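You operate a simulated robot arm through the tools that you are given. There is no shell and no other tool. Be economical: measure what you need, move in short steps, check, and stop when the job is done.

You run a simulated two-armed robot. Do the job below in one go: nothing can be reset, and whatever is moved stays where it is left.

TASK
Put the brown cup in the inside of the wash tub. Take the yellow box and put it on the side window sill. Take the blue cup and put it on the job card. Open the jars door, take the blue spool and put it on the shelf behind the jars door, then shut the door. Any order will do. Set down upright: brown cup, blue cup.
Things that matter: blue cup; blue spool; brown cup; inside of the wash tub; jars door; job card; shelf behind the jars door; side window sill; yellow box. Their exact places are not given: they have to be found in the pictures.

Only the result counts: the job must be done as asked and must still hold three seconds after the hand-in. Knocking over, shifting, dropping, spilling or breaking anything else fails it.

THE ROBOT
Two 7-joint arms with two-finger parallel grippers on one trunk, on a base that drives. Base frame: it is fixed to the floor where the robot stands at the start and does not move with it; the origin is under the middle of the robot, x ahead of it, y to its left, z up. Readings come in mm, rad, newtons and seconds.
The left shoulder is at the start at [50, 168, 1221], the right one opposite. With the tool pointing down near the work surface each hand reaches from about 100 to 620 mm from the robot's upright axis, wherever it stands, measured 20 degrees to its own side. Places, roughly: blue cup [-3750, 500, 750]; blue spool (5x6x5 cm) [-5000, -1000, 800]; brown cup [500, 0, 1250]; inside of the wash tub (27x21 cm) [540, -3920, 820]; jars door [-5100, 600, 400]; job card [-4250, 500, 750]; shelf behind the jars door [-5100, 900, 400]; side window sill (101x13 cm) [-1040, -4320, 960]; yellow box [500, 0, 1250]. Payload 1.57 kg a hand.
The tool frame of a hand sits at the grasp point between the pads (the TCP): z along the fingers, y along the line on which they close. The tips reach 30 mm beyond it. Largest opening 80 mm; finger width 17, thickness 12; the body of the gripper, 40 by 82 mm, starts 80 mm behind the TCP.
Orientation is that of the tool frame in the base frame, as a unit quaternion [w, x, y, z]. With the fingers straight down and closing along the base's y, the tool's x points along the base's -x, its y along +y and its z along -z.

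THE INTERFACE
- The arms move only by the tool apply_moves. It takes "left_steps", "right_steps" or both (then of equal length, played together; a hand with none holds still); each is a list of rows, each a list of 7 numbers: the turn, a rotation vector about the base's x, y, z in rad, then the shift along the base's x, y, z in m, then the gripper command, from -1 (shut) to 1 (fully open), values between in proportion. In form: [[wx, wy, wz, x, y, z, grip], ...]. A call has 1 to 8 rows; each row shifts and turns the commanded pose from where the row before left it. A row lasts 0.2 s, in which the tool goes at most 50 mm and 0.15 rad; a call with a longer step from one row to the next is refused whole, and so is a gripper value outside its range. A pose out of reach is approached as far as the arm can. The call stops where the force on the tool passes 40 N (or 10 N more than at its start, if that is more) or the arm is blocked; 0.2 s more then pass. Each finger travels about 45 mm/s and halts on what it meets, pressing with about 22 N; the grip force reading is that of the motor and also rises with nothing between the fingers. The clock runs only during rows and for 0.2 s after the last one: add rows that do not move to give the fingers time. The reply holds the time, the measured pose of the TCP, the force on the tool along the base axes, the opening and the grip force, in the units named above and with some noise, with the torque about the TCP (base axes, N m) and any sound that the robot's microphone picked up.
- Cameras (640 x 400 px; columns grow to the right, rows downward): "scene" is now at [133.1, -6.1, 1460]; the picture's right is [-0.05, -1.00, 0.00], its down [-0.30, 0.02, -0.95] and it looks along [0.95, -0.05, -0.31] (base axes); focal length 214 px, centre (320, 200). "left" rides on the left gripper at [72, 7, -122] in its tool frame; the picture's right is [-0.09, 1.00, 0.00], its down [-0.84, -0.08, -0.54] and it looks along [-0.54, -0.05, 0.84] (tool axes); focal length 238 px, centre (320, 200). "right" rides on the right gripper at [72, -7, -122] in its tool frame; the picture's right is [0.09, 1.00, 0.00], its down [-0.84, 0.08, -0.54] and it looks along [-0.54, 0.05, 0.84] (tool axes); focal length 238 px, centre (320, 200).
- snapshot(camera): a new picture of that camera. The clock stands still meanwhile.
- lift_body(by): slides the trunk up (or, below 0, down) by that many mm; the arms and the scene camera ride with it, the base frame stays. It gives what a move gives, with no picture.
- steer(legs): drives the robot by 1 to 6 legs, each [ahead, left, turn to the left] in mm, mm and rad, along the robot's own axes; the way and the turn of a leg run together, so that a leg with both is an arc; at most 1500 mm and 3.142 rad a leg. The arms and the cameras ride along, it lands a little off, and it stops where it bumps. It gives what a move gives.
- pan_tilt(pan, tilt): turns the head with the scene camera to pan (to the left, within 1.396 rad either way) and tilt (down, from -0.506 to 1.204), counted from straight ahead of the robot. It gives what a move gives.
- measure_at(camera, pixels): for up to 12 pixels [column, row] of the newest picture of that camera ("zoom" is the newest enlarged one), the place [x, y, z] in the base frame of the surface seen there, good to about 2 mm. The clock stands still meanwhile.
- enlarge(camera, box): a new picture of the part [left, top, right, bottom] of that camera's present view, enlarged. The clock stands still meanwhile.
- sign_off(): hands the job in; it is judged then, once.

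Work in short steps. Measure before you move; look again where a grasp or a placing could have gone wrong, and mend it. You have 110 turns and 108 pictures in all, those below and enlarged ones among them. Open the grippers and draw the arms clear of the work before you hand the job in, unless the task says otherwise; then end with one line.

The tools are called by a JSON object that holds its "method" and its "body". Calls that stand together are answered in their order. apply_moves: Moves the arms, as the interface text tells. Its arguments: {"type":"object","properties":{"left_steps":{"type":"array"},"right_steps":{"type":"array"}},"required":[]} The other tools are called the same way: lift_body (by) slides the trunk up or down; steer (legs) drives the base; pan_tilt (pan, tilt) turns the head that bears the scene camera; snapshot (camera) takes a picture; measure_at (camera, pixels) gives the place of the surface under pixels of a picture; enlarge (camera, box) takes an enlarged picture of a part of a camera's view; sign_off () hands the job in.

At the start:

```text
t: 0.0
left_eef_pos: [306.7, 163.0, 1417.3]
left_ee_rot: [0.0, 0.0, 1.0, 0.0]
left_ft_force: [0.1, 0.3, -0.4]
left_torque: [-0.01, 0.02, 0.02]
left_gripper_width: 80.0
left_gripper_force: 0.2
right_eef_pos: [264.6, -106.4, 1372.2]
right_ee_rot: [0.0, 0.0, 1.0, 0.0]
right_ft_force: [-0.4, -0.1, 0.6]
right_torque: [0.0, -0.02, 0.03]
right_gripper_width: 80.1
right_gripper_force: 0.1
trunk travel left (down, up): [-390.0, 53.0]
robot x, y, heading: [-1.0, 0.6, -0.002]
head pan, tilt: [-0.052, 0.311]
```

scene: 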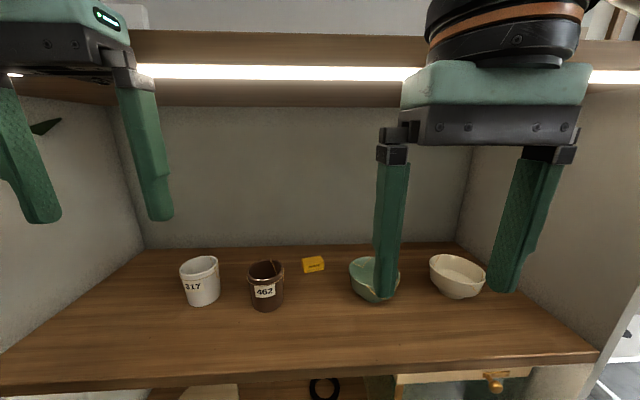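
right: 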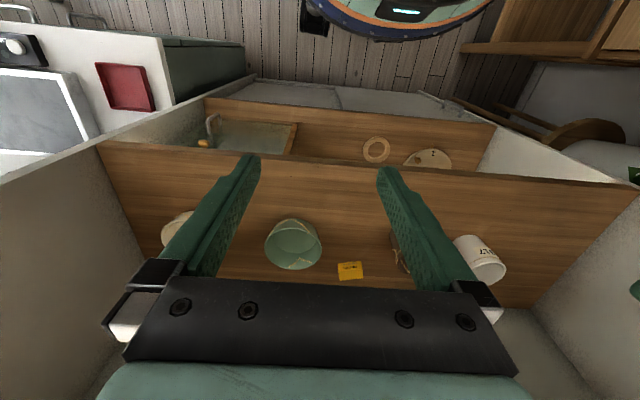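
left: 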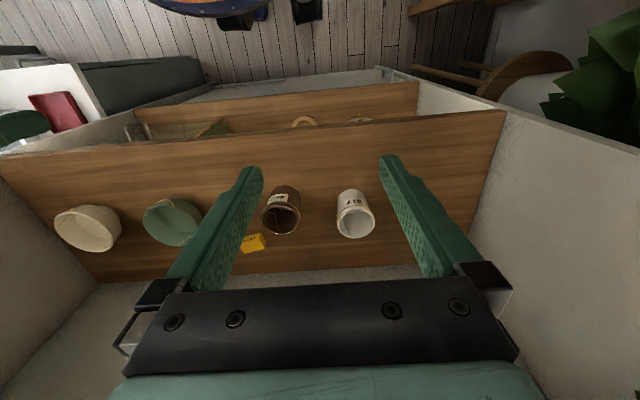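

The scene shows the brown cup at about (266,285) and the yellow box at (313,264). I'll measure these, the shelf and its neighbours.

{"method": "measure_at", "body": {"camera": "scene", "pixels": [[266, 263], [265, 302], [251, 285], [283, 285], [313, 264], [304, 268], [323, 268], [313, 257], [200, 285], [313, 340], [350, 375], [300, 150]]}}

{"method": "enlarge", "body": {"camera": "scene", "box": [160, 230, 420, 400]}}

```text
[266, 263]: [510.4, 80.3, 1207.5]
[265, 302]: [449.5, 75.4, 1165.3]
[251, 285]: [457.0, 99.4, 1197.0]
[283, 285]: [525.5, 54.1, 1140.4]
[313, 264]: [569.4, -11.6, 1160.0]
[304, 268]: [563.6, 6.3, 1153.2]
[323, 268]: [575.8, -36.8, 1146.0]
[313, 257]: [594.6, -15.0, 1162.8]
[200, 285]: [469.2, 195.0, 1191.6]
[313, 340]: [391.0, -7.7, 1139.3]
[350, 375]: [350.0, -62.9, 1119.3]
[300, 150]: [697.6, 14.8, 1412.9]
```

```text
2.35 times, centred on (290, 315) of scene
```

zoom: 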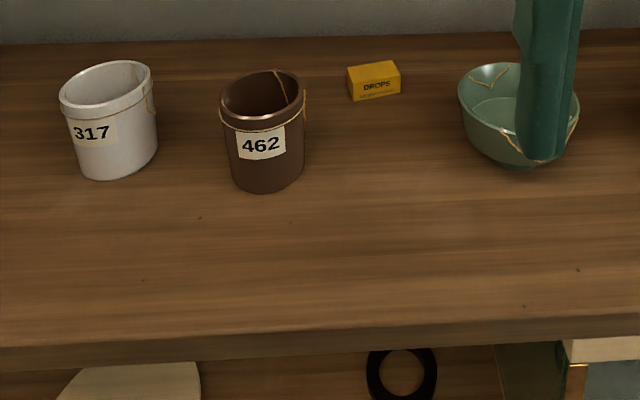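

The cup and box stand on a shelf at about z=1139. I'll measure the cup rim, the box edges and the overhead lamp shelf.

{"method": "measure_at", "body": {"camera": "zoom", "pixels": [[221, 105], [302, 98], [250, 128], [262, 72], [265, 189], [240, 186], [348, 68], [399, 62], [353, 100], [399, 92], [378, 72], [150, 72]]}}

{"method": "measure_at", "body": {"camera": "scene", "pixels": [[280, 32], [280, 50], [280, 62], [280, 72], [280, 85], [280, 104], [280, 120], [280, 235], [120, 160], [480, 160], [200, 258], [350, 270]]}}

```text
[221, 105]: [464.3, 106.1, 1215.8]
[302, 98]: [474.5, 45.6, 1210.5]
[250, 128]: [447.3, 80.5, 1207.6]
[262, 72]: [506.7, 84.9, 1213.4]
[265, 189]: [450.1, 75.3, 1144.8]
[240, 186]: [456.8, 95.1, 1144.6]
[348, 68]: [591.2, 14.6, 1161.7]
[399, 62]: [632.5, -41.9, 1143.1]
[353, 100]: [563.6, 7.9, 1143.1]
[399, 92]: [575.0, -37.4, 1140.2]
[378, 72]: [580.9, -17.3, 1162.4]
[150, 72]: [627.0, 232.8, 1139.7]
```

```text
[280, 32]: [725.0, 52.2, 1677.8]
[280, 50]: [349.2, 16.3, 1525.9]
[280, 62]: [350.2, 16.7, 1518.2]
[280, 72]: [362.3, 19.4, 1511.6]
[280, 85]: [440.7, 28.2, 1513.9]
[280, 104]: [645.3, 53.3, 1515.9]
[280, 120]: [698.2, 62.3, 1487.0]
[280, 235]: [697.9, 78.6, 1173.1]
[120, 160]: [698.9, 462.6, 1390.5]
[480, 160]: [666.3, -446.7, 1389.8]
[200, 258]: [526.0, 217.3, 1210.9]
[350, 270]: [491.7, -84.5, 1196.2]
```

The cup axis is about (475, 76), its rim is at 1213 and it is about 61 mm wide. I'll tilt the left hand 35° forward and bring it in front of the cup, clear of the shelf edge at x=350.

{"method": "apply_moves", "body": {"left_steps": [[0, -0.0763, 0, -0.002, -0.011, -0.028, 1], [0, -0.0763, 0, -0.002, -0.011, -0.028, 1], [0, -0.0763, 0, -0.002, -0.011, -0.028, 1], [0, -0.0763, 0, -0.002, -0.011, -0.028, 1], [0, -0.0763, 0, 0, -0.011, -0.028, 1], [0, -0.0763, 0, 0, -0.011, -0.028, 1], [0, -0.0763, 0, 0, -0.011, -0.028, 1], [0, -0.0763, 0, 0, -0.01, -0.028, 1]]}}

{"method": "snapshot", "body": {"camera": "left"}}

```text
t: 1.8
left_eef_pos: [299.6, 76.1, 1196.8]
left_ee_rot: [0.301, -0.001, 0.954, 0.0]
left_ft_force: [0.3, -0.8, -0.3]
left_torque: [0.01, 0.0, -0.01]
left_gripper_width: 79.9
left_gripper_force: 0.0
right_eef_pos: [264.5, -105.8, 1372.9]
right_ee_rot: [0.0, 0.0, 1.0, 0.0]
right_ft_force: [-0.1, -0.5, 0.2]
right_torque: [0.0, 0.0, 0.02]
right_gripper_width: 80.0
right_gripper_force: 0.0
trunk travel left (down, up): [-390.0, 53.0]
robot x, y, heading: [1.0, -0.5, 0.002]
head pan, tilt: [-0.052, 0.311]
```

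```text
103 pictures are left
```

left: 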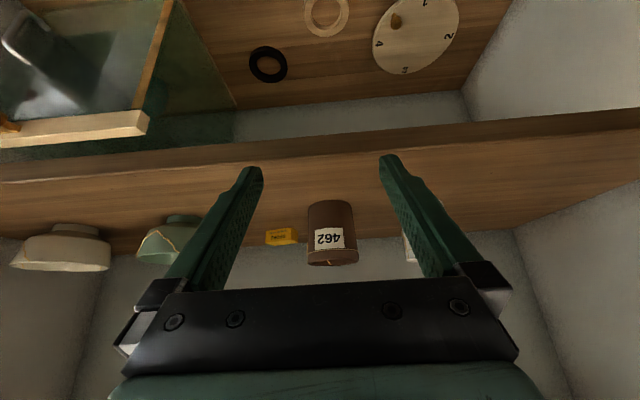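

The cup lies centred between the fingers. I'll advance 175 mm to its axis.

{"method": "apply_moves", "body": {"left_steps": [[0, 0, 0, 0.035, 0, -0.002, 1], [0, 0, 0, 0.035, 0, -0.002, 1], [0, 0, 0, 0.035, 0, -0.002, 1], [0, 0, 0, 0.035, 0, -0.002, 1], [0, 0, 0, 0.035, 0, -0.001, 1], [0, 0, 0, 0, 0, 0, 1]]}}

{"method": "snapshot", "body": {"camera": "left"}}

{"method": "snapshot", "body": {"camera": "scene"}}

```text
t: 3.2
left_eef_pos: [475.3, 77.7, 1183.4]
left_ee_rot: [0.3, 0.0, 0.954, 0.001]
left_ft_force: [-0.2, -1.1, -1.0]
left_torque: [0.01, 0.01, 0.02]
left_gripper_width: 79.8
left_gripper_force: 0.0
right_eef_pos: [263.6, -105.3, 1373.5]
right_ee_rot: [0.0, 0.0, 1.0, 0.0]
right_ft_force: [0.1, -0.5, -0.6]
right_torque: [0.0, -0.03, 0.0]
right_gripper_width: 80.0
right_gripper_force: 0.1
trunk travel left (down, up): [-390.0, 53.0]
robot x, y, heading: [-0.4, 1.0, 0.001]
head pan, tilt: [-0.052, 0.311]
```

```text
102 pictures are left
```

left: 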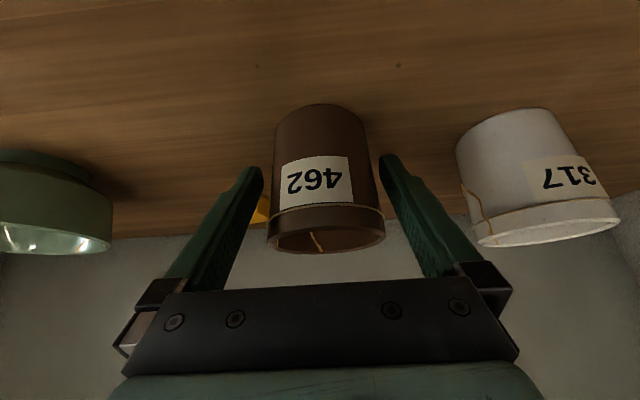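

```text
101 pictures are left
```

scene: 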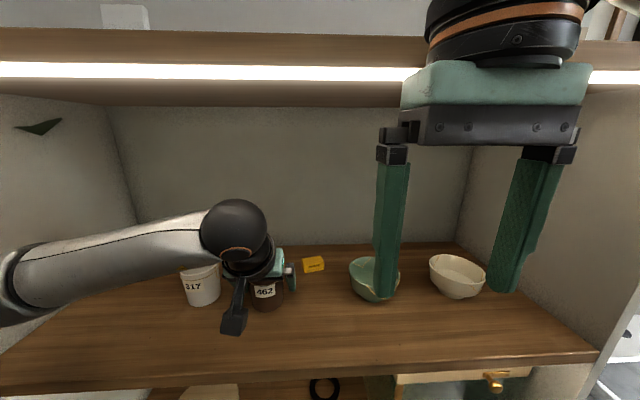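

The fingers straddle the cup, so I'll close them.

{"method": "apply_moves", "body": {"left_steps": [[0, 0, 0, 0, 0, 0, 0.4], [0, 0, 0, 0, 0, 0, -1], [0, 0, 0, 0, 0, 0, -1], [0, 0, 0, 0, 0, 0, -1]]}}

{"method": "snapshot", "body": {"camera": "left"}}

```text
t: 4.2
left_eef_pos: [475.6, 77.3, 1184.1]
left_ee_rot: [0.3, 0.0, 0.954, 0.0]
left_ft_force: [0.0, 0.1, -0.2]
left_torque: [-0.04, -0.01, 0.03]
left_gripper_width: 62.8
left_gripper_force: 21.7
right_eef_pos: [264.1, -105.1, 1373.1]
right_ee_rot: [0.0, 0.0, 1.0, 0.0]
right_ft_force: [0.3, 0.2, -0.3]
right_torque: [0.01, 0.03, 0.01]
right_gripper_width: 80.0
right_gripper_force: 0.0
trunk travel left (down, up): [-390.0, 53.0]
robot x, y, heading: [0.3, -2.3, -0.003]
head pan, tilt: [-0.052, 0.311]
```

```text
100 pictures are left
```

left: 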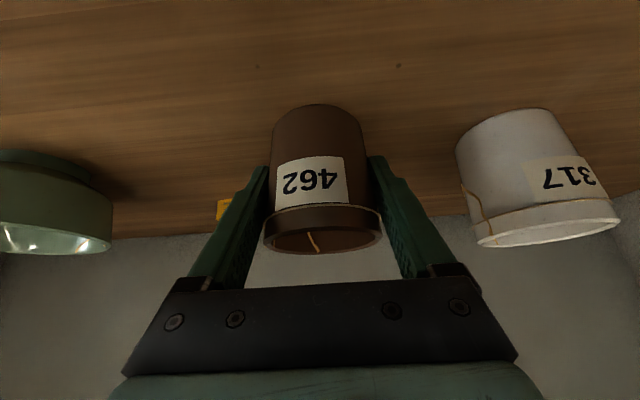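

Gripped at 62.8 mm. I'll lift it and back out to the left.

{"method": "apply_moves", "body": {"left_steps": [[0, 0, 0, 0, 0, 0.02, -1], [0, 0, 0, 0, 0, 0.02, -1], [0, 0, 0, -0.04, 0, 0.01, -1], [0, 0, 0, -0.04, 0, 0, -1], [0, 0, 0, -0.04, 0, 0, -1], [0, 0, 0, -0.04, 0.02, 0, -1], [0, 0, 0, -0.02, 0.04, 0, -1], [0, 0, 0, 0, 0.04, 0, -1]]}}

{"method": "snapshot", "body": {"camera": "scene"}}

```text
t: 6.0
left_eef_pos: [292.0, 176.3, 1231.8]
left_ee_rot: [0.3, 0.0, 0.954, 0.0]
left_ft_force: [-0.8, 0.2, -1.5]
left_torque: [0.0, -0.04, -0.03]
left_gripper_width: 63.2
left_gripper_force: 21.9
right_eef_pos: [263.9, -104.0, 1372.6]
right_ee_rot: [0.0, 0.0, 1.0, 0.0]
right_ft_force: [0.1, -0.3, -0.1]
right_torque: [-0.01, 0.03, 0.0]
right_gripper_width: 79.9
right_gripper_force: 0.0
trunk travel left (down, up): [-390.0, 53.0]
robot x, y, heading: [-2.9, 0.3, 0.003]
head pan, tilt: [-0.052, 0.311]
```

```text
99 pictures are left
```

scene: 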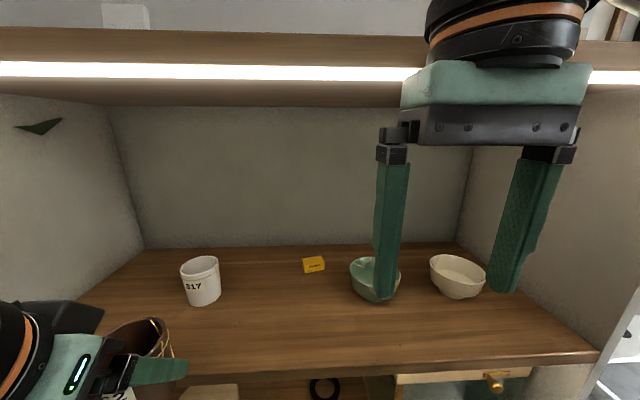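

Next is the right hand and the yellow box. I'll check the clearance to the green bowl first.

{"method": "enlarge", "body": {"camera": "scene", "box": [280, 230, 440, 330]}}

{"method": "measure_at", "body": {"camera": "zoom", "pixels": [[278, 125], [300, 170], [335, 105], [370, 110], [95, 110], [172, 105], [85, 130], [99, 172], [176, 163], [180, 128]]}}

```text
4.00 times, centred on (360, 280) of scene
```

zoom: 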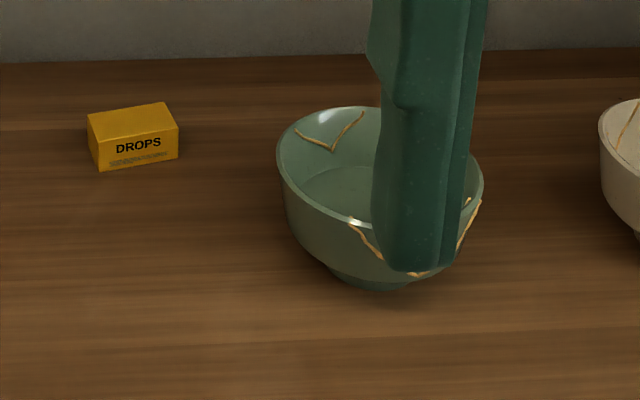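

```text
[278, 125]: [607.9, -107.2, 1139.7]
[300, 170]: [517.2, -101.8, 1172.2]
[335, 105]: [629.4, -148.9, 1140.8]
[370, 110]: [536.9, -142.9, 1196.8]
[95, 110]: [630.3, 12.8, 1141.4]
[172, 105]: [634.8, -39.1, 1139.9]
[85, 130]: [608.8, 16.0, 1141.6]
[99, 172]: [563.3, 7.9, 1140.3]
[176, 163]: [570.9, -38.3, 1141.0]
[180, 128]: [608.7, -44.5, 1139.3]
```

The bowl's near edge is at about y=-83 with its rim at 1197, so there is room. I'll tilt the right hand, yaw it to match the box and hold in front of the shelf.

{"method": "apply_moves", "body": {"right_steps": [[0, -0.14, 0, 0, 0, -0.02, 1], [0, -0.14, 0, 0, 0.0, -0.02, 1], [0, -0.14, 0, 0, 0.005, -0.02, 0.5], [0, -0.14, 0, 0, 0.005, -0.02, 0.5], [0, -0.14, 0, 0.01, 0.006, -0.02, 0.5], [0, 0, 0.1, 0.02, 0.006, -0.018, 0.5], [0, 0, 0.1, 0.02, 0.006, 0, 0.5]]}}

{"method": "snapshot", "body": {"camera": "right"}}

```text
t: 7.6
left_eef_pos: [294.5, 174.4, 1233.5]
left_ee_rot: [0.299, 0.0, 0.954, 0.0]
left_ft_force: [0.0, 0.4, -1.7]
left_torque: [0.0, 0.02, 0.03]
left_gripper_width: 62.9
left_gripper_force: 21.5
right_eef_pos: [313.4, -77.5, 1254.5]
right_ee_rot: [0.343, -0.095, 0.934, 0.034]
right_ft_force: [0.2, -0.2, 0.1]
right_torque: [0.0, 0.01, 0.05]
right_gripper_width: 59.9
right_gripper_force: 0.0
trunk travel left (down, up): [-390.0, 53.0]
robot x, y, heading: [-3.1, -1.5, -0.001]
head pan, tilt: [-0.052, 0.311]
```

```text
97 pictures are left
```

right: 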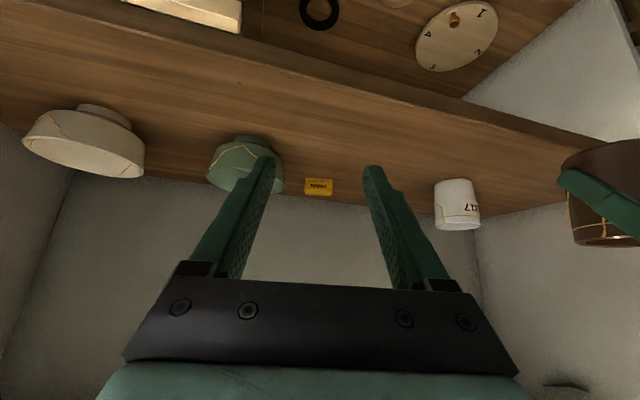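

The box sits at (318,185) in the right picture. I'll move forward at z=1250, above the bowl, to hover over it.

{"method": "apply_moves", "body": {"right_steps": [[0, 0, 0, 0.03, 0.015, 0, 0.5], [0, 0, 0, 0.036, 0.012, 0, 0.5], [0, 0, 0, 0.038, 0.009, 0, 0.5], [0, 0, 0, 0.038, 0.009, 0, 0.5], [0, 0, 0, 0.038, 0.009, 0, 0.5], [0, 0, 0, 0.038, 0.009, -0.005, 0.5], [0, 0, 0, 0.036, 0, -0.01, 0.5], [0, 0, 0, 0, 0, 0, 0.5]]}}

{"method": "snapshot", "body": {"camera": "right"}}

{"method": "snapshot", "body": {"camera": "scene"}}

```text
t: 9.4
left_eef_pos: [293.5, 174.6, 1234.4]
left_ee_rot: [0.301, 0.0, 0.954, 0.0]
left_ft_force: [0.1, -0.2, -1.8]
left_torque: [0.01, 0.01, -0.01]
left_gripper_width: 63.0
left_gripper_force: 22.0
right_eef_pos: [568.8, -13.2, 1237.8]
right_ee_rot: [0.341, -0.094, 0.935, 0.034]
right_ft_force: [-0.1, 0.0, -0.1]
right_torque: [0.0, -0.04, 0.02]
right_gripper_width: 60.1
right_gripper_force: 0.1
trunk travel left (down, up): [-390.0, 53.0]
robot x, y, heading: [0.1, -0.2, -0.002]
head pan, tilt: [-0.052, 0.311]
```

```text
96 pictures are left
```

right: 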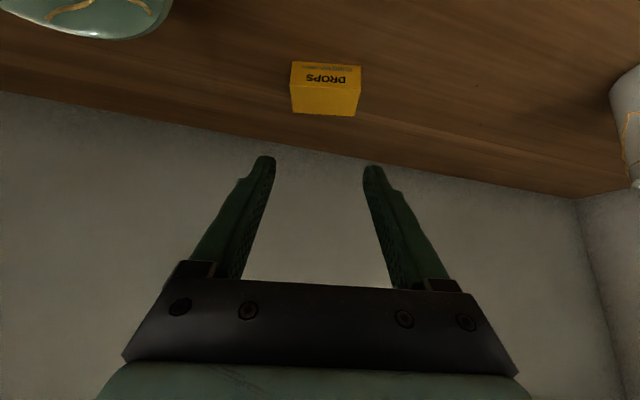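

```text
95 pictures are left
```

scene: 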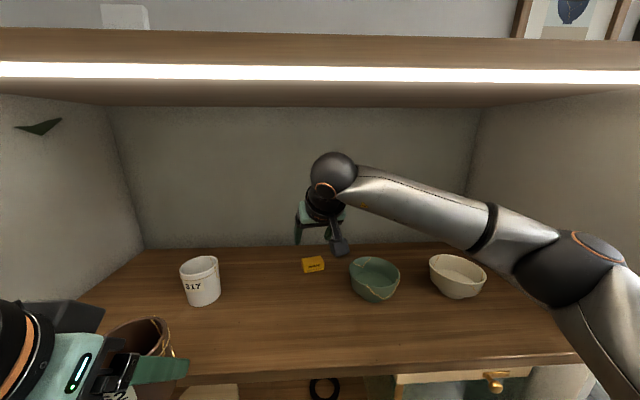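

I'll measure the box from the hand camera, and the forearm's height above the bowls.

{"method": "measure_at", "body": {"camera": "right", "pixels": [[293, 66], [360, 69], [292, 110], [354, 114], [292, 84], [357, 90]]}}

{"method": "measure_at", "body": {"camera": "scene", "pixels": [[400, 212], [430, 225], [470, 242], [520, 275], [545, 295], [375, 296], [458, 255], [374, 258]]}}

```text
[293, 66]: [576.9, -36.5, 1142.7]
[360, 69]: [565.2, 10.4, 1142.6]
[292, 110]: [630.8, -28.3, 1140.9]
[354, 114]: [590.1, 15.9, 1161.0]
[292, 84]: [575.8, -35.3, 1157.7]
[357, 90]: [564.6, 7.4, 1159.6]
```

```text
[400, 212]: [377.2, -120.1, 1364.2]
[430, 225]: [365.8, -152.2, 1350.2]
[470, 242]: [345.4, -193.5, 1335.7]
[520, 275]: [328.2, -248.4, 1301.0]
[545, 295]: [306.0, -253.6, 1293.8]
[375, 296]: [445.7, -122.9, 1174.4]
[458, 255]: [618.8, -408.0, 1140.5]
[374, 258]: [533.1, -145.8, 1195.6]
```

The forearm stays clear (above 1290) and the box centre is about (583,-10). I'll descend, then close.

{"method": "apply_moves", "body": {"right_steps": [[0, 0, 0.04, 0, 0, -0.025, 0.5], [0, 0, 0, 0.001, 0, -0.025, 0.5], [0, 0, 0, 0, 0, -0.016, 0.5], [0, 0, 0, 0, 0, 0, 0.5]]}}

{"method": "snapshot", "body": {"camera": "right"}}

```text
t: 10.4
left_eef_pos: [293.9, 174.3, 1233.9]
left_ee_rot: [0.301, 0.0, 0.954, 0.0]
left_ft_force: [0.0, -0.7, -2.4]
left_torque: [0.01, 0.02, -0.03]
left_gripper_width: 62.9
left_gripper_force: 21.7
right_eef_pos: [571.0, -12.6, 1172.1]
right_ee_rot: [0.34, -0.112, 0.933, 0.041]
right_ft_force: [0.1, 0.0, -0.8]
right_torque: [0.0, 0.01, -0.01]
right_gripper_width: 60.2
right_gripper_force: 0.0
trunk travel left (down, up): [-390.0, 53.0]
robot x, y, heading: [-4.6, 1.1, 0.004]
head pan, tilt: [-0.052, 0.311]
```

```text
94 pictures are left
```

right: 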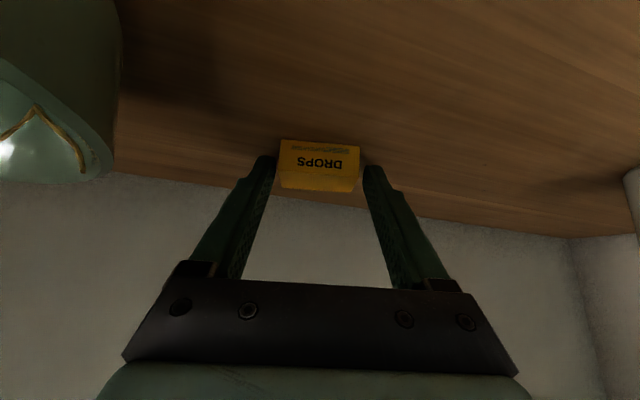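

The box is between the fingertips, so I'll close on it.

{"method": "apply_moves", "body": {"right_steps": [[0, 0, 0, 0.001, 0, -0.002, 0.3], [0, 0, 0, 0, 0, 0, -1], [0, 0, 0, 0, 0, 0, -1], [0, 0, 0, 0, 0, 0, -1]]}}

{"method": "snapshot", "body": {"camera": "right"}}

```text
t: 11.4
left_eef_pos: [294.3, 175.7, 1232.9]
left_ee_rot: [0.3, 0.0, 0.954, 0.0]
left_ft_force: [-0.2, 0.0, -1.0]
left_torque: [0.01, -0.02, -0.01]
left_gripper_width: 62.8
left_gripper_force: 21.8
right_eef_pos: [570.6, -13.7, 1171.4]
right_ee_rot: [0.34, -0.112, 0.933, 0.042]
right_ft_force: [0.4, 1.2, 0.9]
right_torque: [-0.01, -0.01, 0.0]
right_gripper_width: 48.7
right_gripper_force: 21.8
trunk travel left (down, up): [-390.0, 53.0]
robot x, y, heading: [1.5, -0.6, 0.004]
head pan, tilt: [-0.052, 0.311]
```

```text
93 pictures are left
```

right: 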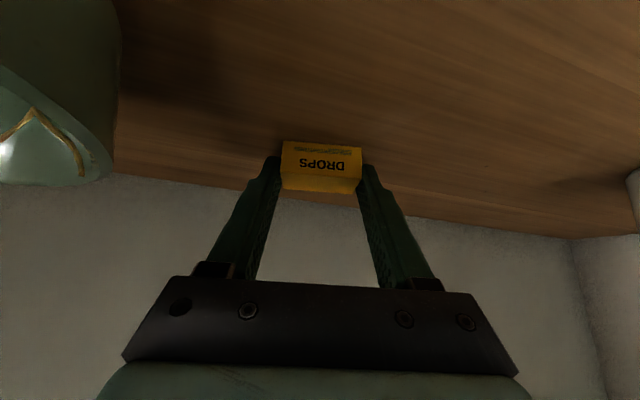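

Gripped at 48.7 mm. I'll lift it straight up, then retreat along the same path.

{"method": "apply_moves", "body": {"right_steps": [[0, 0, 0, 0, 0, 0.03, -1], [0, 0, 0, 0, 0, 0.04, -1], [0, 0, 0, -0.02, 0, 0.01, -1], [0, 0, 0, -0.04, -0.008, 0, -1], [0, 0, 0, -0.04, -0.01, 0, -1], [0, 0, 0, -0.04, -0.012, 0, -1], [0, 0, 0, -0.045, -0.02, 0, -1], [0, 0, 0, -0.04, -0.02, 0, -1]]}}

{"method": "snapshot", "body": {"camera": "right"}}

```text
t: 13.2
left_eef_pos: [292.8, 174.3, 1233.4]
left_ee_rot: [0.301, 0.0, 0.954, 0.0]
left_ft_force: [0.4, -0.6, -1.2]
left_torque: [0.0, -0.02, -0.02]
left_gripper_width: 63.1
left_gripper_force: 21.9
right_eef_pos: [345.3, -83.0, 1252.2]
right_ee_rot: [0.341, -0.112, 0.933, 0.041]
right_ft_force: [-0.4, -0.3, -0.6]
right_torque: [0.0, 0.05, 0.0]
right_gripper_width: 48.9
right_gripper_force: 21.5
trunk travel left (down, up): [-390.0, 53.0]
robot x, y, heading: [-3.2, 1.9, -0.005]
head pan, tilt: [-0.052, 0.311]
```

```text
92 pictures are left
```

right: 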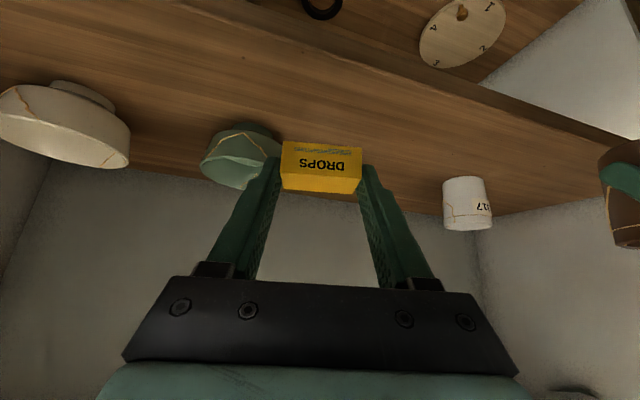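

The box is held. Before driving I'll look right and left to see the surroundings.

{"method": "pan_tilt", "body": {"pan": -1.39, "tilt": 0.3}}

{"method": "snapshot", "body": {"camera": "scene"}}

{"method": "pan_tilt", "body": {"pan": 1.39, "tilt": 0.3}}

{"method": "snapshot", "body": {"camera": "scene"}}

```text
t: 14.7
left_eef_pos: [293.1, 175.7, 1231.9]
left_ee_rot: [0.301, 0.0, 0.954, 0.0]
left_ft_force: [-0.3, -0.2, -2.0]
left_torque: [0.01, 0.02, -0.01]
left_gripper_width: 62.7
left_gripper_force: 21.6
right_eef_pos: [345.5, -81.8, 1253.0]
right_ee_rot: [0.341, -0.112, 0.933, 0.041]
right_ft_force: [0.0, 0.1, 0.1]
right_torque: [0.02, -0.01, -0.03]
right_gripper_width: 48.8
right_gripper_force: 22.2
trunk travel left (down, up): [-390.0, 53.0]
robot x, y, heading: [2.3, -3.5, -0.005]
head pan, tilt: [-1.389, 0.3]
```

```text
91 pictures are left
```

scene: 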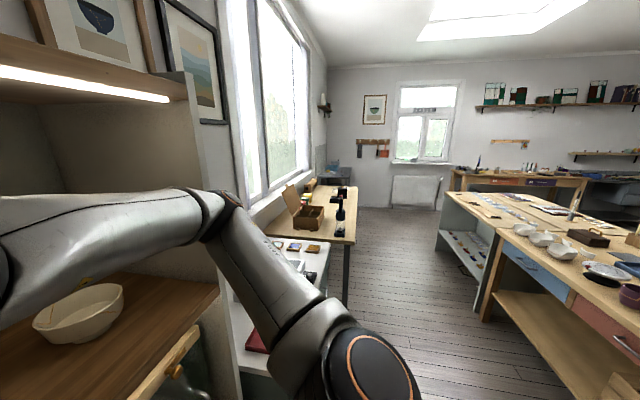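

```text
t: 17.1
left_eef_pos: [293.3, 175.2, 1233.6]
left_ee_rot: [0.301, -0.001, 0.954, 0.0]
left_ft_force: [0.3, -0.8, -2.1]
left_torque: [-0.01, 0.0, 0.01]
left_gripper_width: 62.9
left_gripper_force: 22.3
right_eef_pos: [346.0, -81.8, 1253.2]
right_ee_rot: [0.341, -0.113, 0.932, 0.041]
right_ft_force: [-0.2, -0.2, -0.1]
right_torque: [0.0, 0.02, 0.01]
right_gripper_width: 48.6
right_gripper_force: 22.2
trunk travel left (down, up): [-390.0, 53.0]
robot x, y, heading: [2.5, -0.1, -0.003]
head pan, tilt: [1.389, 0.3]
```

```text
90 pictures are left
```

scene: 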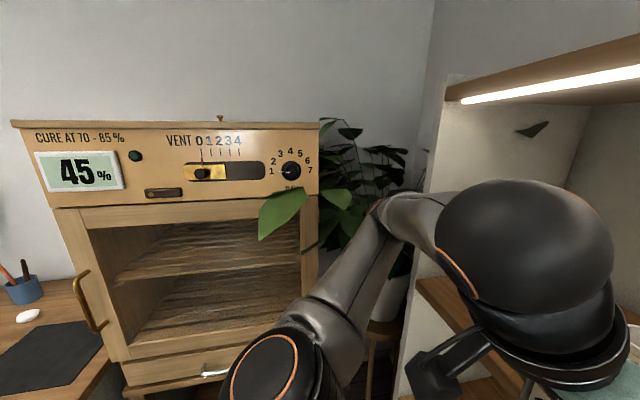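

The far wall shows the side window with its sill, and the tub corner is past the tables. I'll look right again and measure.

{"method": "pan_tilt", "body": {"pan": -1.39, "tilt": 0.35}}

{"method": "snapshot", "body": {"camera": "scene"}}

{"method": "measure_at", "body": {"camera": "scene", "pixels": [[421, 152], [395, 151], [450, 153], [345, 172], [355, 225], [345, 280], [440, 235], [470, 305], [375, 195], [400, 350], [325, 160], [452, 180]]}}

{"method": "enlarge", "body": {"camera": "scene", "box": [260, 120, 500, 270]}}

```text
t: 19.6
left_eef_pos: [293.2, 174.8, 1233.0]
left_ee_rot: [0.3, 0.0, 0.954, 0.0]
left_ft_force: [-0.9, 0.0, -2.6]
left_torque: [0.04, 0.01, 0.01]
left_gripper_width: 62.7
left_gripper_force: 22.5
right_eef_pos: [346.1, -83.0, 1252.9]
right_ee_rot: [0.34, -0.112, 0.933, 0.041]
right_ft_force: [-0.6, 0.6, 0.4]
right_torque: [0.01, 0.01, 0.03]
right_gripper_width: 48.8
right_gripper_force: 21.7
trunk travel left (down, up): [-390.0, 53.0]
robot x, y, heading: [2.0, 3.9, -0.002]
head pan, tilt: [-1.389, 0.351]
```

```text
89 pictures are left
```

scene: 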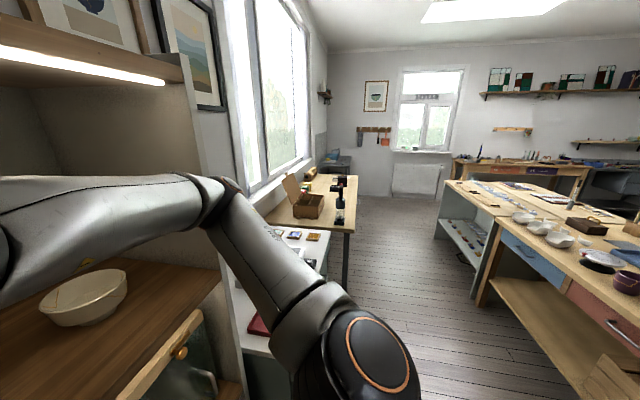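

```text
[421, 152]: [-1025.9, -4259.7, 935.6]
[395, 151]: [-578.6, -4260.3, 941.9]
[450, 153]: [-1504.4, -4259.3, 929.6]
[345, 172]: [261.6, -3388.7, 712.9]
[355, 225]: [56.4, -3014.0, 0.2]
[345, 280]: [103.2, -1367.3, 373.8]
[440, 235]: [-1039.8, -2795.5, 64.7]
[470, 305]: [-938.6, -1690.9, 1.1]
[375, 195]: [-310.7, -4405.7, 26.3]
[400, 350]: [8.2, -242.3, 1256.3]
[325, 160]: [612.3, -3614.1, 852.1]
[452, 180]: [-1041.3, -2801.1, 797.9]
```

```text
2.67 times, centred on (380, 195) of scene
```

zoom: 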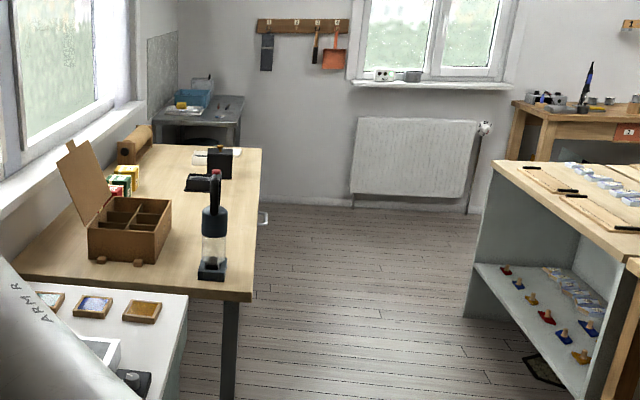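

The aisle runs between the tables (x>100) and the islands (x<-940). I'll back up, turn right and drive down it towards the window wall, holding both items.

{"method": "pan_tilt", "body": {"pan": 0, "tilt": 0.35}}

{"method": "steer", "body": {"legs": [[-430, 0, 0], [0, 0, -1.571], [1500, 0, 0], [1450, 0, 0]]}}

{"method": "snapshot", "body": {"camera": "scene"}}

```text
t: 21.1
left_eef_pos: [293.4, 175.9, 1232.8]
left_ee_rot: [0.301, 0.0, 0.954, 0.0]
left_ft_force: [0.1, 0.3, -1.4]
left_torque: [0.02, 0.02, 0.01]
left_gripper_width: 62.9
left_gripper_force: 22.4
right_eef_pos: [346.3, -81.2, 1251.5]
right_ee_rot: [0.341, -0.112, 0.932, 0.041]
right_ft_force: [0.2, -0.1, 0.6]
right_torque: [-0.02, -0.03, -0.01]
right_gripper_width: 48.6
right_gripper_force: 22.1
trunk travel left (down, up): [-390.0, 53.0]
robot x, y, heading: [1.8, -0.6, -0.0]
head pan, tilt: [0.0, 0.351]
```

```text
t: 41.5
left_eef_pos: [-261.1, -3277.5, 1232.3]
left_ee_rot: [0.212, 0.677, 0.671, -0.214]
left_ft_force: [-1.1, -0.5, -1.3]
left_torque: [0.02, 0.03, 0.01]
left_gripper_width: 62.2
left_gripper_force: 22.1
right_eef_pos: [-517.2, -3327.4, 1252.4]
right_ee_rot: [0.269, 0.583, 0.736, -0.213]
right_ft_force: [0.2, 0.6, -0.3]
right_torque: [0.02, -0.01, 0.01]
right_gripper_width: 48.8
right_gripper_force: 21.8
trunk travel left (down, up): [-390.0, 53.0]
robot x, y, heading: [-432.2, -2983.1, -1.578]
head pan, tilt: [0.0, 0.351]
```

```text
87 pictures are left
```

scene: 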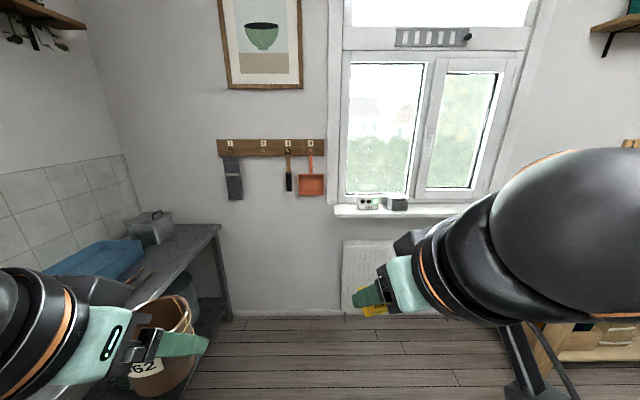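

I'll measure the sill, the items on it and the tub area.

{"method": "measure_at", "body": {"camera": "scene", "pixels": [[345, 210], [420, 209], [440, 210], [368, 203], [398, 203], [408, 205], [360, 280], [100, 255], [220, 228], [150, 225], [575, 340], [360, 218]]}}

{"method": "enlarge", "body": {"camera": "scene", "box": [0, 150, 240, 300]}}

```text
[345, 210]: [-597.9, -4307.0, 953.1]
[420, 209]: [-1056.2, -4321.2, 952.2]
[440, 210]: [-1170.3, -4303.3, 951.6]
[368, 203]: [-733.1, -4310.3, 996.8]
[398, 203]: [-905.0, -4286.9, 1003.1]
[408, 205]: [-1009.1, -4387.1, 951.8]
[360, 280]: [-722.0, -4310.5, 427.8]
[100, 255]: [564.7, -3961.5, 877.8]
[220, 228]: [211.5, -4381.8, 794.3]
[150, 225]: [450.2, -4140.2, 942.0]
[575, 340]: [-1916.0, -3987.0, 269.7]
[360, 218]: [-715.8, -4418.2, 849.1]
```

```text
2.67 times, centred on (120, 225) of scene
```

zoom: 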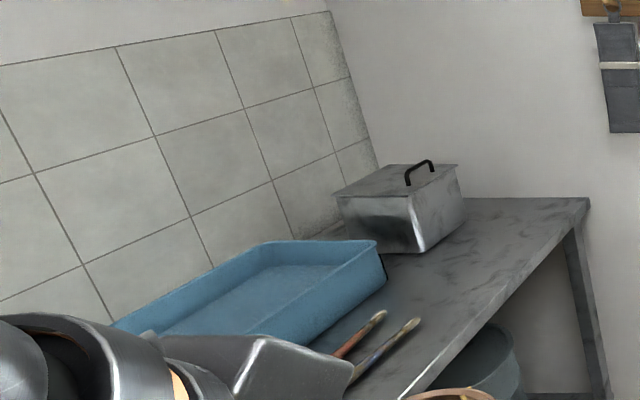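

The sill top is at z=952 and is free near x=-1100. I'll drive ahead, then strafe right in front of it.

{"method": "steer", "body": {"legs": [[800, 0, 0.007], [0, -520, 0]]}}

{"method": "pan_tilt", "body": {"pan": -0.2, "tilt": 0.7}}

{"method": "snapshot", "body": {"camera": "scene"}}

{"method": "snapshot", "body": {"camera": "right"}}

```text
t: 48.4
left_eef_pos: [-782.1, -4067.5, 1232.9]
left_ee_rot: [0.212, 0.676, 0.673, -0.213]
left_ft_force: [-0.4, -1.0, -2.4]
left_torque: [0.04, -0.02, 0.01]
left_gripper_width: 60.1
left_gripper_force: 21.9
right_eef_pos: [-1040.5, -4118.8, 1252.1]
right_ee_rot: [0.27, 0.582, 0.738, -0.212]
right_ft_force: [0.1, 0.9, 0.0]
right_torque: [-0.01, -0.04, 0.0]
right_gripper_width: 48.6
right_gripper_force: 22.3
trunk travel left (down, up): [-390.0, 53.0]
robot x, y, heading: [-956.8, -3774.3, -1.572]
head pan, tilt: [0.0, 0.351]
```

```text
t: 49.2
left_eef_pos: [-782.0, -4068.4, 1232.8]
left_ee_rot: [0.212, 0.675, 0.673, -0.212]
left_ft_force: [0.0, -0.3, -2.3]
left_torque: [0.01, 0.0, -0.01]
left_gripper_width: 59.9
left_gripper_force: 21.4
right_eef_pos: [-1038.6, -4118.9, 1252.7]
right_ee_rot: [0.269, 0.582, 0.737, -0.212]
right_ft_force: [-0.6, -0.1, 0.1]
right_torque: [-0.01, -0.04, -0.03]
right_gripper_width: 48.7
right_gripper_force: 22.5
trunk travel left (down, up): [-390.0, 53.0]
robot x, y, heading: [-959.3, -3773.6, -1.577]
head pan, tilt: [-0.201, 0.7]
```

```text
85 pictures are left
```

scene: 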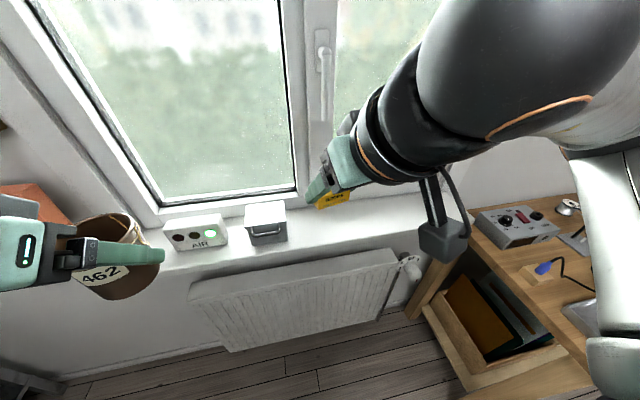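

```text
84 pictures are left
```

right: 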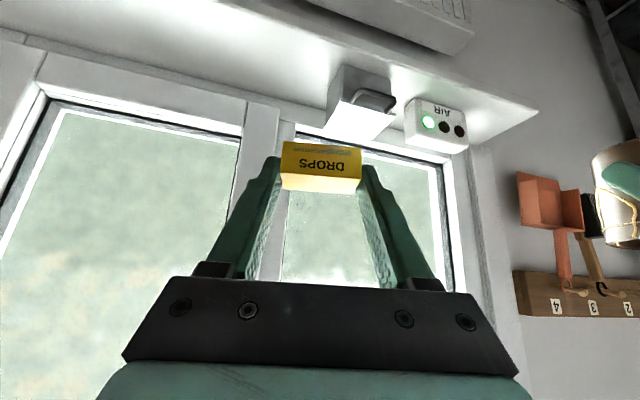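

The left gripper width has fallen from 62.9 to 59.9, so I'll check how the cup sits in the hand.

{"method": "snapshot", "body": {"camera": "left"}}

```text
83 pictures are left
```

left: 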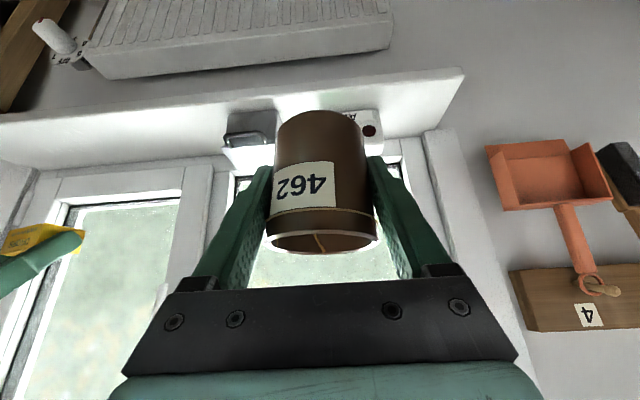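

{"method": "measure_at", "body": {"camera": "left", "pixels": [[320, 116], [320, 130], [320, 150], [320, 200], [320, 225], [270, 222], [376, 222], [320, 250], [282, 130], [358, 130]]}}

```text
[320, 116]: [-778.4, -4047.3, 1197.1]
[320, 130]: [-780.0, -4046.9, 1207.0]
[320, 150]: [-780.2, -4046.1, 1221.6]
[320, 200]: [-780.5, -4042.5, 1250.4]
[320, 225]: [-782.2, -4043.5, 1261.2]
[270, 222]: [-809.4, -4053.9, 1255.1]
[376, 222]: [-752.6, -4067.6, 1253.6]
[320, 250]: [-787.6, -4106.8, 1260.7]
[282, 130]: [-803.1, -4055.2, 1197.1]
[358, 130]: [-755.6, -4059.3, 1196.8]
```

The cup is still upright and seated about the same. Next I'll move the box over the sill to (-1090,-4307).

{"method": "apply_moves", "body": {"right_steps": [[0, 0, 0, -0.007, -0.027, -0.032, -1], [0, 0, 0, -0.007, -0.027, -0.032, -1], [0, 0, 0, -0.007, -0.027, -0.032, -1], [0, 0, 0, -0.007, -0.027, -0.032, -1], [0, 0, 0, -0.007, -0.027, -0.032, -1], [0, 0, 0, -0.007, -0.027, -0.032, -1], [0, 0, 0, -0.007, -0.026, -0.032, -1], [0, 0, 0, 0, 0, 0, -1]]}}

{"method": "snapshot", "body": {"camera": "scene"}}

{"method": "snapshot", "body": {"camera": "right"}}

```text
t: 51.0
left_eef_pos: [-781.2, -4067.3, 1233.4]
left_ee_rot: [0.213, 0.675, 0.673, -0.213]
left_ft_force: [0.2, 0.5, -2.2]
left_torque: [0.02, 0.0, 0.0]
left_gripper_width: 60.0
left_gripper_force: 22.1
right_eef_pos: [-1090.5, -4304.6, 1028.9]
right_ee_rot: [0.269, 0.581, 0.738, -0.212]
right_ft_force: [-0.6, -0.7, -0.4]
right_torque: [0.0, -0.01, -0.01]
right_gripper_width: 48.8
right_gripper_force: 22.1
trunk travel left (down, up): [-390.0, 53.0]
robot x, y, heading: [-957.1, -3771.1, -1.578]
head pan, tilt: [-0.201, 0.7]
```

```text
82 pictures are left
```

scene: 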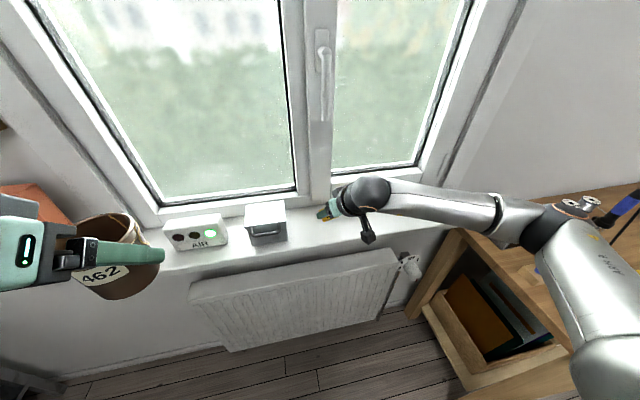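

```text
81 pictures are left
```

right: 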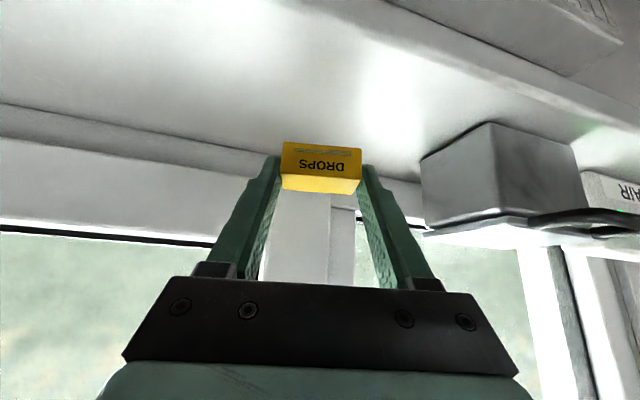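

The forearm comes near the right-hand bench, so I'll check its clearance to what stands there.

{"method": "measure_at", "body": {"camera": "scene", "pixels": [[560, 235], [530, 235], [480, 215], [592, 202], [610, 215], [545, 260], [425, 200], [600, 320], [279, 215], [300, 222]]}}

```text
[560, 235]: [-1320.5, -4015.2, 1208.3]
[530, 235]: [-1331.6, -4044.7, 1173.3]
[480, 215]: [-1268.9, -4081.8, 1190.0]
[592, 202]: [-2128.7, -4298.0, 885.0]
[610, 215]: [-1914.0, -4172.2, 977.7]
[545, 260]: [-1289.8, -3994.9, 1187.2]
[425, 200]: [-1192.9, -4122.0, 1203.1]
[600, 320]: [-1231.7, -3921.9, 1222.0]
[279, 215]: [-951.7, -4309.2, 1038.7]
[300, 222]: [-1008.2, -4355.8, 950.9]
```

The arm is well clear. I'll lower the box onto the sill (TCP to about 985).

{"method": "apply_moves", "body": {"right_steps": [[0, 0, 0, 0, 0, -0.025, -1], [0, 0, 0, 0, 0, -0.013, -1], [0, 0, 0, 0, 0, -0.005, -1], [0, 0, 0, 0, 0, 0, -1]]}}

{"method": "enlarge", "body": {"camera": "right", "box": [200, 80, 440, 230]}}

```text
t: 52.0
left_eef_pos: [-782.3, -4068.4, 1233.5]
left_ee_rot: [0.213, 0.675, 0.673, -0.213]
left_ft_force: [0.0, 0.6, -2.7]
left_torque: [0.02, -0.02, -0.01]
left_gripper_width: 59.9
left_gripper_force: 22.0
right_eef_pos: [-1089.0, -4305.9, 985.4]
right_ee_rot: [0.269, 0.582, 0.738, -0.212]
right_ft_force: [0.0, -0.6, 0.3]
right_torque: [0.01, 0.0, 0.03]
right_gripper_width: 48.7
right_gripper_force: 22.2
trunk travel left (down, up): [-390.0, 53.0]
robot x, y, heading: [-954.4, -3772.2, -1.577]
head pan, tilt: [-0.201, 0.7]
```

```text
2.67 times, centred on (320, 155) of right
```

zoom: 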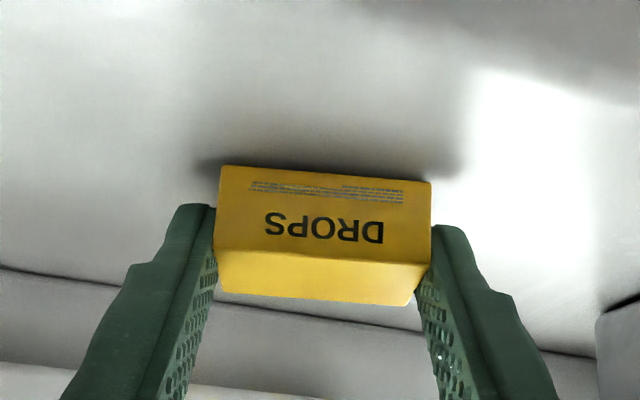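

Nearly touching. I'll go down until contact force shows.

{"method": "apply_moves", "body": {"right_steps": [[0, 0, 0, 0, 0, -0.003, -1], [0, 0, 0, 0, 0, 0, -1]]}}

{"method": "measure_at", "body": {"camera": "zoom", "pixels": [[230, 170], [420, 185], [320, 165], [320, 250]]}}

```text
t: 52.6
left_eef_pos: [-780.8, -4068.5, 1233.0]
left_ee_rot: [0.212, 0.676, 0.673, -0.213]
left_ft_force: [0.7, 0.0, -2.1]
left_torque: [0.0, 0.0, 0.01]
left_gripper_width: 60.1
left_gripper_force: 22.1
right_eef_pos: [-1090.0, -4306.1, 982.7]
right_ee_rot: [0.269, 0.582, 0.737, -0.213]
right_ft_force: [-0.4, 0.4, 1.0]
right_torque: [-0.01, 0.05, 0.02]
right_gripper_width: 48.3
right_gripper_force: 22.2
trunk travel left (down, up): [-390.0, 53.0]
robot x, y, heading: [-954.4, -3773.6, -1.574]
head pan, tilt: [-0.201, 0.7]
```

```text
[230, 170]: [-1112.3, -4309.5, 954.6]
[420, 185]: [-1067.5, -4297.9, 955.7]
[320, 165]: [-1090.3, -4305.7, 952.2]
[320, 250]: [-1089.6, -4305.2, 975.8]
```

The box bottom is at about 952, level with the sill. I'll release, rise and back off.

{"method": "apply_moves", "body": {"right_steps": [[0, 0, 0, 0, 0, 0, 0.0], [0, 0, 0, 0, 0, 0, 0.4], [0, 0, 0, 0, 0, 0, 0.4], [0, 0, 0, 0, 0.005, 0.02, 0.4], [0, 0, 0, 0, 0.01, 0.04, 0.4], [0, 0, 0, 0.005, 0.03, 0.035, 0.4], [0, 0, 0, 0.01, 0.035, 0.03, 0.4], [0, 0, 0, 0.01, 0.035, 0.03, 0.4]]}}

{"method": "snapshot", "body": {"camera": "right"}}

```text
t: 54.5
left_eef_pos: [-782.3, -4068.9, 1233.0]
left_ee_rot: [0.213, 0.676, 0.673, -0.213]
left_ft_force: [1.3, 0.6, -2.9]
left_torque: [0.01, 0.0, -0.03]
left_gripper_width: 59.8
left_gripper_force: 21.9
right_eef_pos: [-1063.3, -4189.3, 1138.2]
right_ee_rot: [0.27, 0.581, 0.738, -0.213]
right_ft_force: [0.2, -1.0, 0.5]
right_torque: [0.01, 0.02, 0.01]
right_gripper_width: 55.9
right_gripper_force: 0.1
trunk travel left (down, up): [-390.0, 53.0]
robot x, y, heading: [-955.8, -3769.8, -1.574]
head pan, tilt: [-0.201, 0.7]
```

```text
79 pictures are left
```

right: 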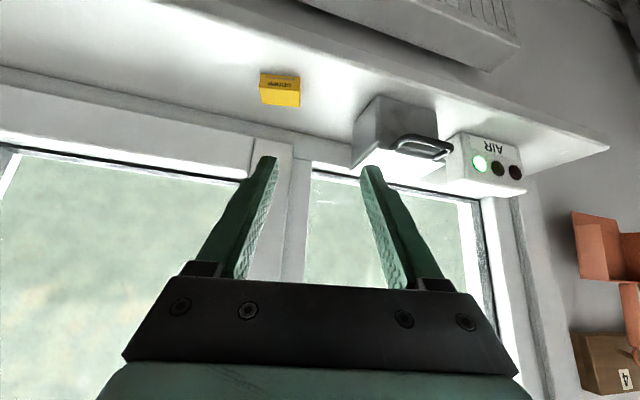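

The box is on the sill. I'll tuck the right hand, back up, turn left towards the tub corner and drive over.

{"method": "apply_moves", "body": {"right_steps": [[0, 0, 0, 0, 0.025, 0.035, 0.4], [0, 0, 0, 0, 0.03, 0.035, 0.4], [0, 0, 0, 0, 0.03, 0.035, 0.4], [0, 0, 0, 0, 0.02, 0, 0.4]]}}

{"method": "steer", "body": {"legs": [[-150, 0, 0], [0, 0, 1.02], [740, 280, 0]]}}

{"method": "pan_tilt", "body": {"pan": 0.2, "tilt": 0.7}}

{"method": "snapshot", "body": {"camera": "scene"}}

{"method": "snapshot", "body": {"camera": "left"}}

```text
t: 55.5
left_eef_pos: [-782.0, -4067.7, 1233.6]
left_ee_rot: [0.212, 0.676, 0.673, -0.213]
left_ft_force: [0.3, 0.6, -1.4]
left_torque: [0.05, -0.01, 0.0]
left_gripper_width: 59.7
left_gripper_force: 21.8
right_eef_pos: [-1063.9, -4085.1, 1240.6]
right_ee_rot: [0.27, 0.581, 0.738, -0.211]
right_ft_force: [-0.5, -0.9, -0.9]
right_torque: [0.0, 0.04, -0.01]
right_gripper_width: 56.2
right_gripper_force: 0.0
trunk travel left (down, up): [-390.0, 53.0]
robot x, y, heading: [-954.3, -3774.0, -1.573]
head pan, tilt: [-0.201, 0.7]
```

```text
t: 63.3
left_eef_pos: [170.1, -3769.2, 1232.1]
left_ee_rot: [0.289, 0.256, 0.919, -0.08]
left_ft_force: [0.8, 0.3, -2.3]
left_torque: [0.04, 0.03, 0.02]
left_gripper_width: 59.6
left_gripper_force: 22.0
right_eef_pos: [41.3, -4019.9, 1240.9]
right_ee_rot: [0.339, 0.142, 0.929, -0.052]
right_ft_force: [0.0, -0.3, -0.2]
right_torque: [0.0, -0.01, 0.01]
right_gripper_width: 55.8
right_gripper_force: 0.0
trunk travel left (down, up): [-390.0, 53.0]
robot x, y, heading: [-171.8, -3764.9, -0.546]
head pan, tilt: [-0.201, 0.7]
```

```text
t: 64.2
left_eef_pos: [170.1, -3769.3, 1232.1]
left_ee_rot: [0.289, 0.257, 0.919, -0.081]
left_ft_force: [0.3, -0.5, -1.6]
left_torque: [0.01, 0.03, 0.01]
left_gripper_width: 59.9
left_gripper_force: 22.6
right_eef_pos: [41.3, -4019.8, 1240.5]
right_ee_rot: [0.338, 0.143, 0.929, -0.052]
right_ft_force: [0.3, -0.7, -0.4]
right_torque: [-0.02, 0.02, 0.0]
right_gripper_width: 55.9
right_gripper_force: 0.0
trunk travel left (down, up): [-390.0, 53.0]
robot x, y, heading: [-170.5, -3763.9, -0.539]
head pan, tilt: [0.201, 0.7]
```

```text
78 pictures are left
```

scene: 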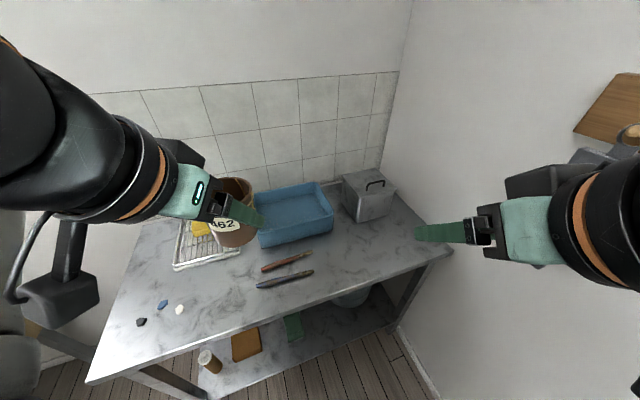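

```text
77 pictures are left
```

left: 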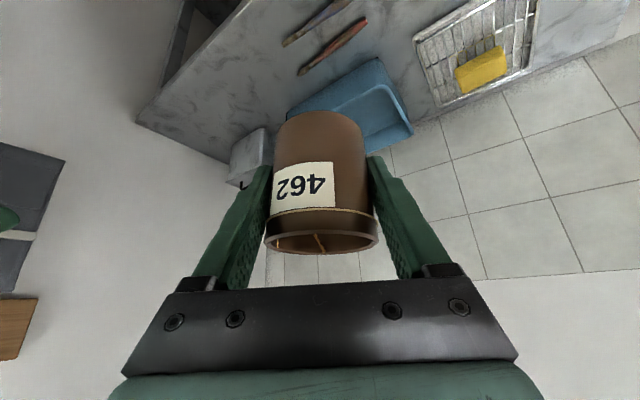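

The blue tub shows at about (293,213). I'll measure its rim, floor and the table edge.

{"method": "measure_at", "body": {"camera": "scene", "pixels": [[300, 210], [280, 215], [320, 205], [262, 230], [333, 212], [318, 184], [262, 247], [333, 230], [250, 200], [300, 320], [375, 280], [200, 345]]}}

{"method": "enlarge", "body": {"camera": "scene", "box": [160, 150, 400, 300]}}

```text
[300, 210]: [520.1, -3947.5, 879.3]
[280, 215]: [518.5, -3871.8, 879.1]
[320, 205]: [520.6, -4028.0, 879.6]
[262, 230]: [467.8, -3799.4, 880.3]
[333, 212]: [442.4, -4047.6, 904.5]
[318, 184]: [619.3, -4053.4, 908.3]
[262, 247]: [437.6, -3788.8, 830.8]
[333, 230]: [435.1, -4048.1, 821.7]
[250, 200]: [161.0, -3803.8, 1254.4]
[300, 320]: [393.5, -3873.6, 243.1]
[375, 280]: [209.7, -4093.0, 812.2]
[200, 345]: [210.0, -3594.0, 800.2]
```

```text
2.67 times, centred on (280, 225) of scene
```

zoom: 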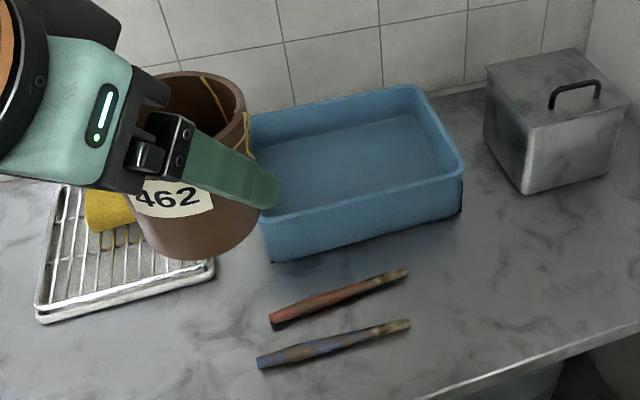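

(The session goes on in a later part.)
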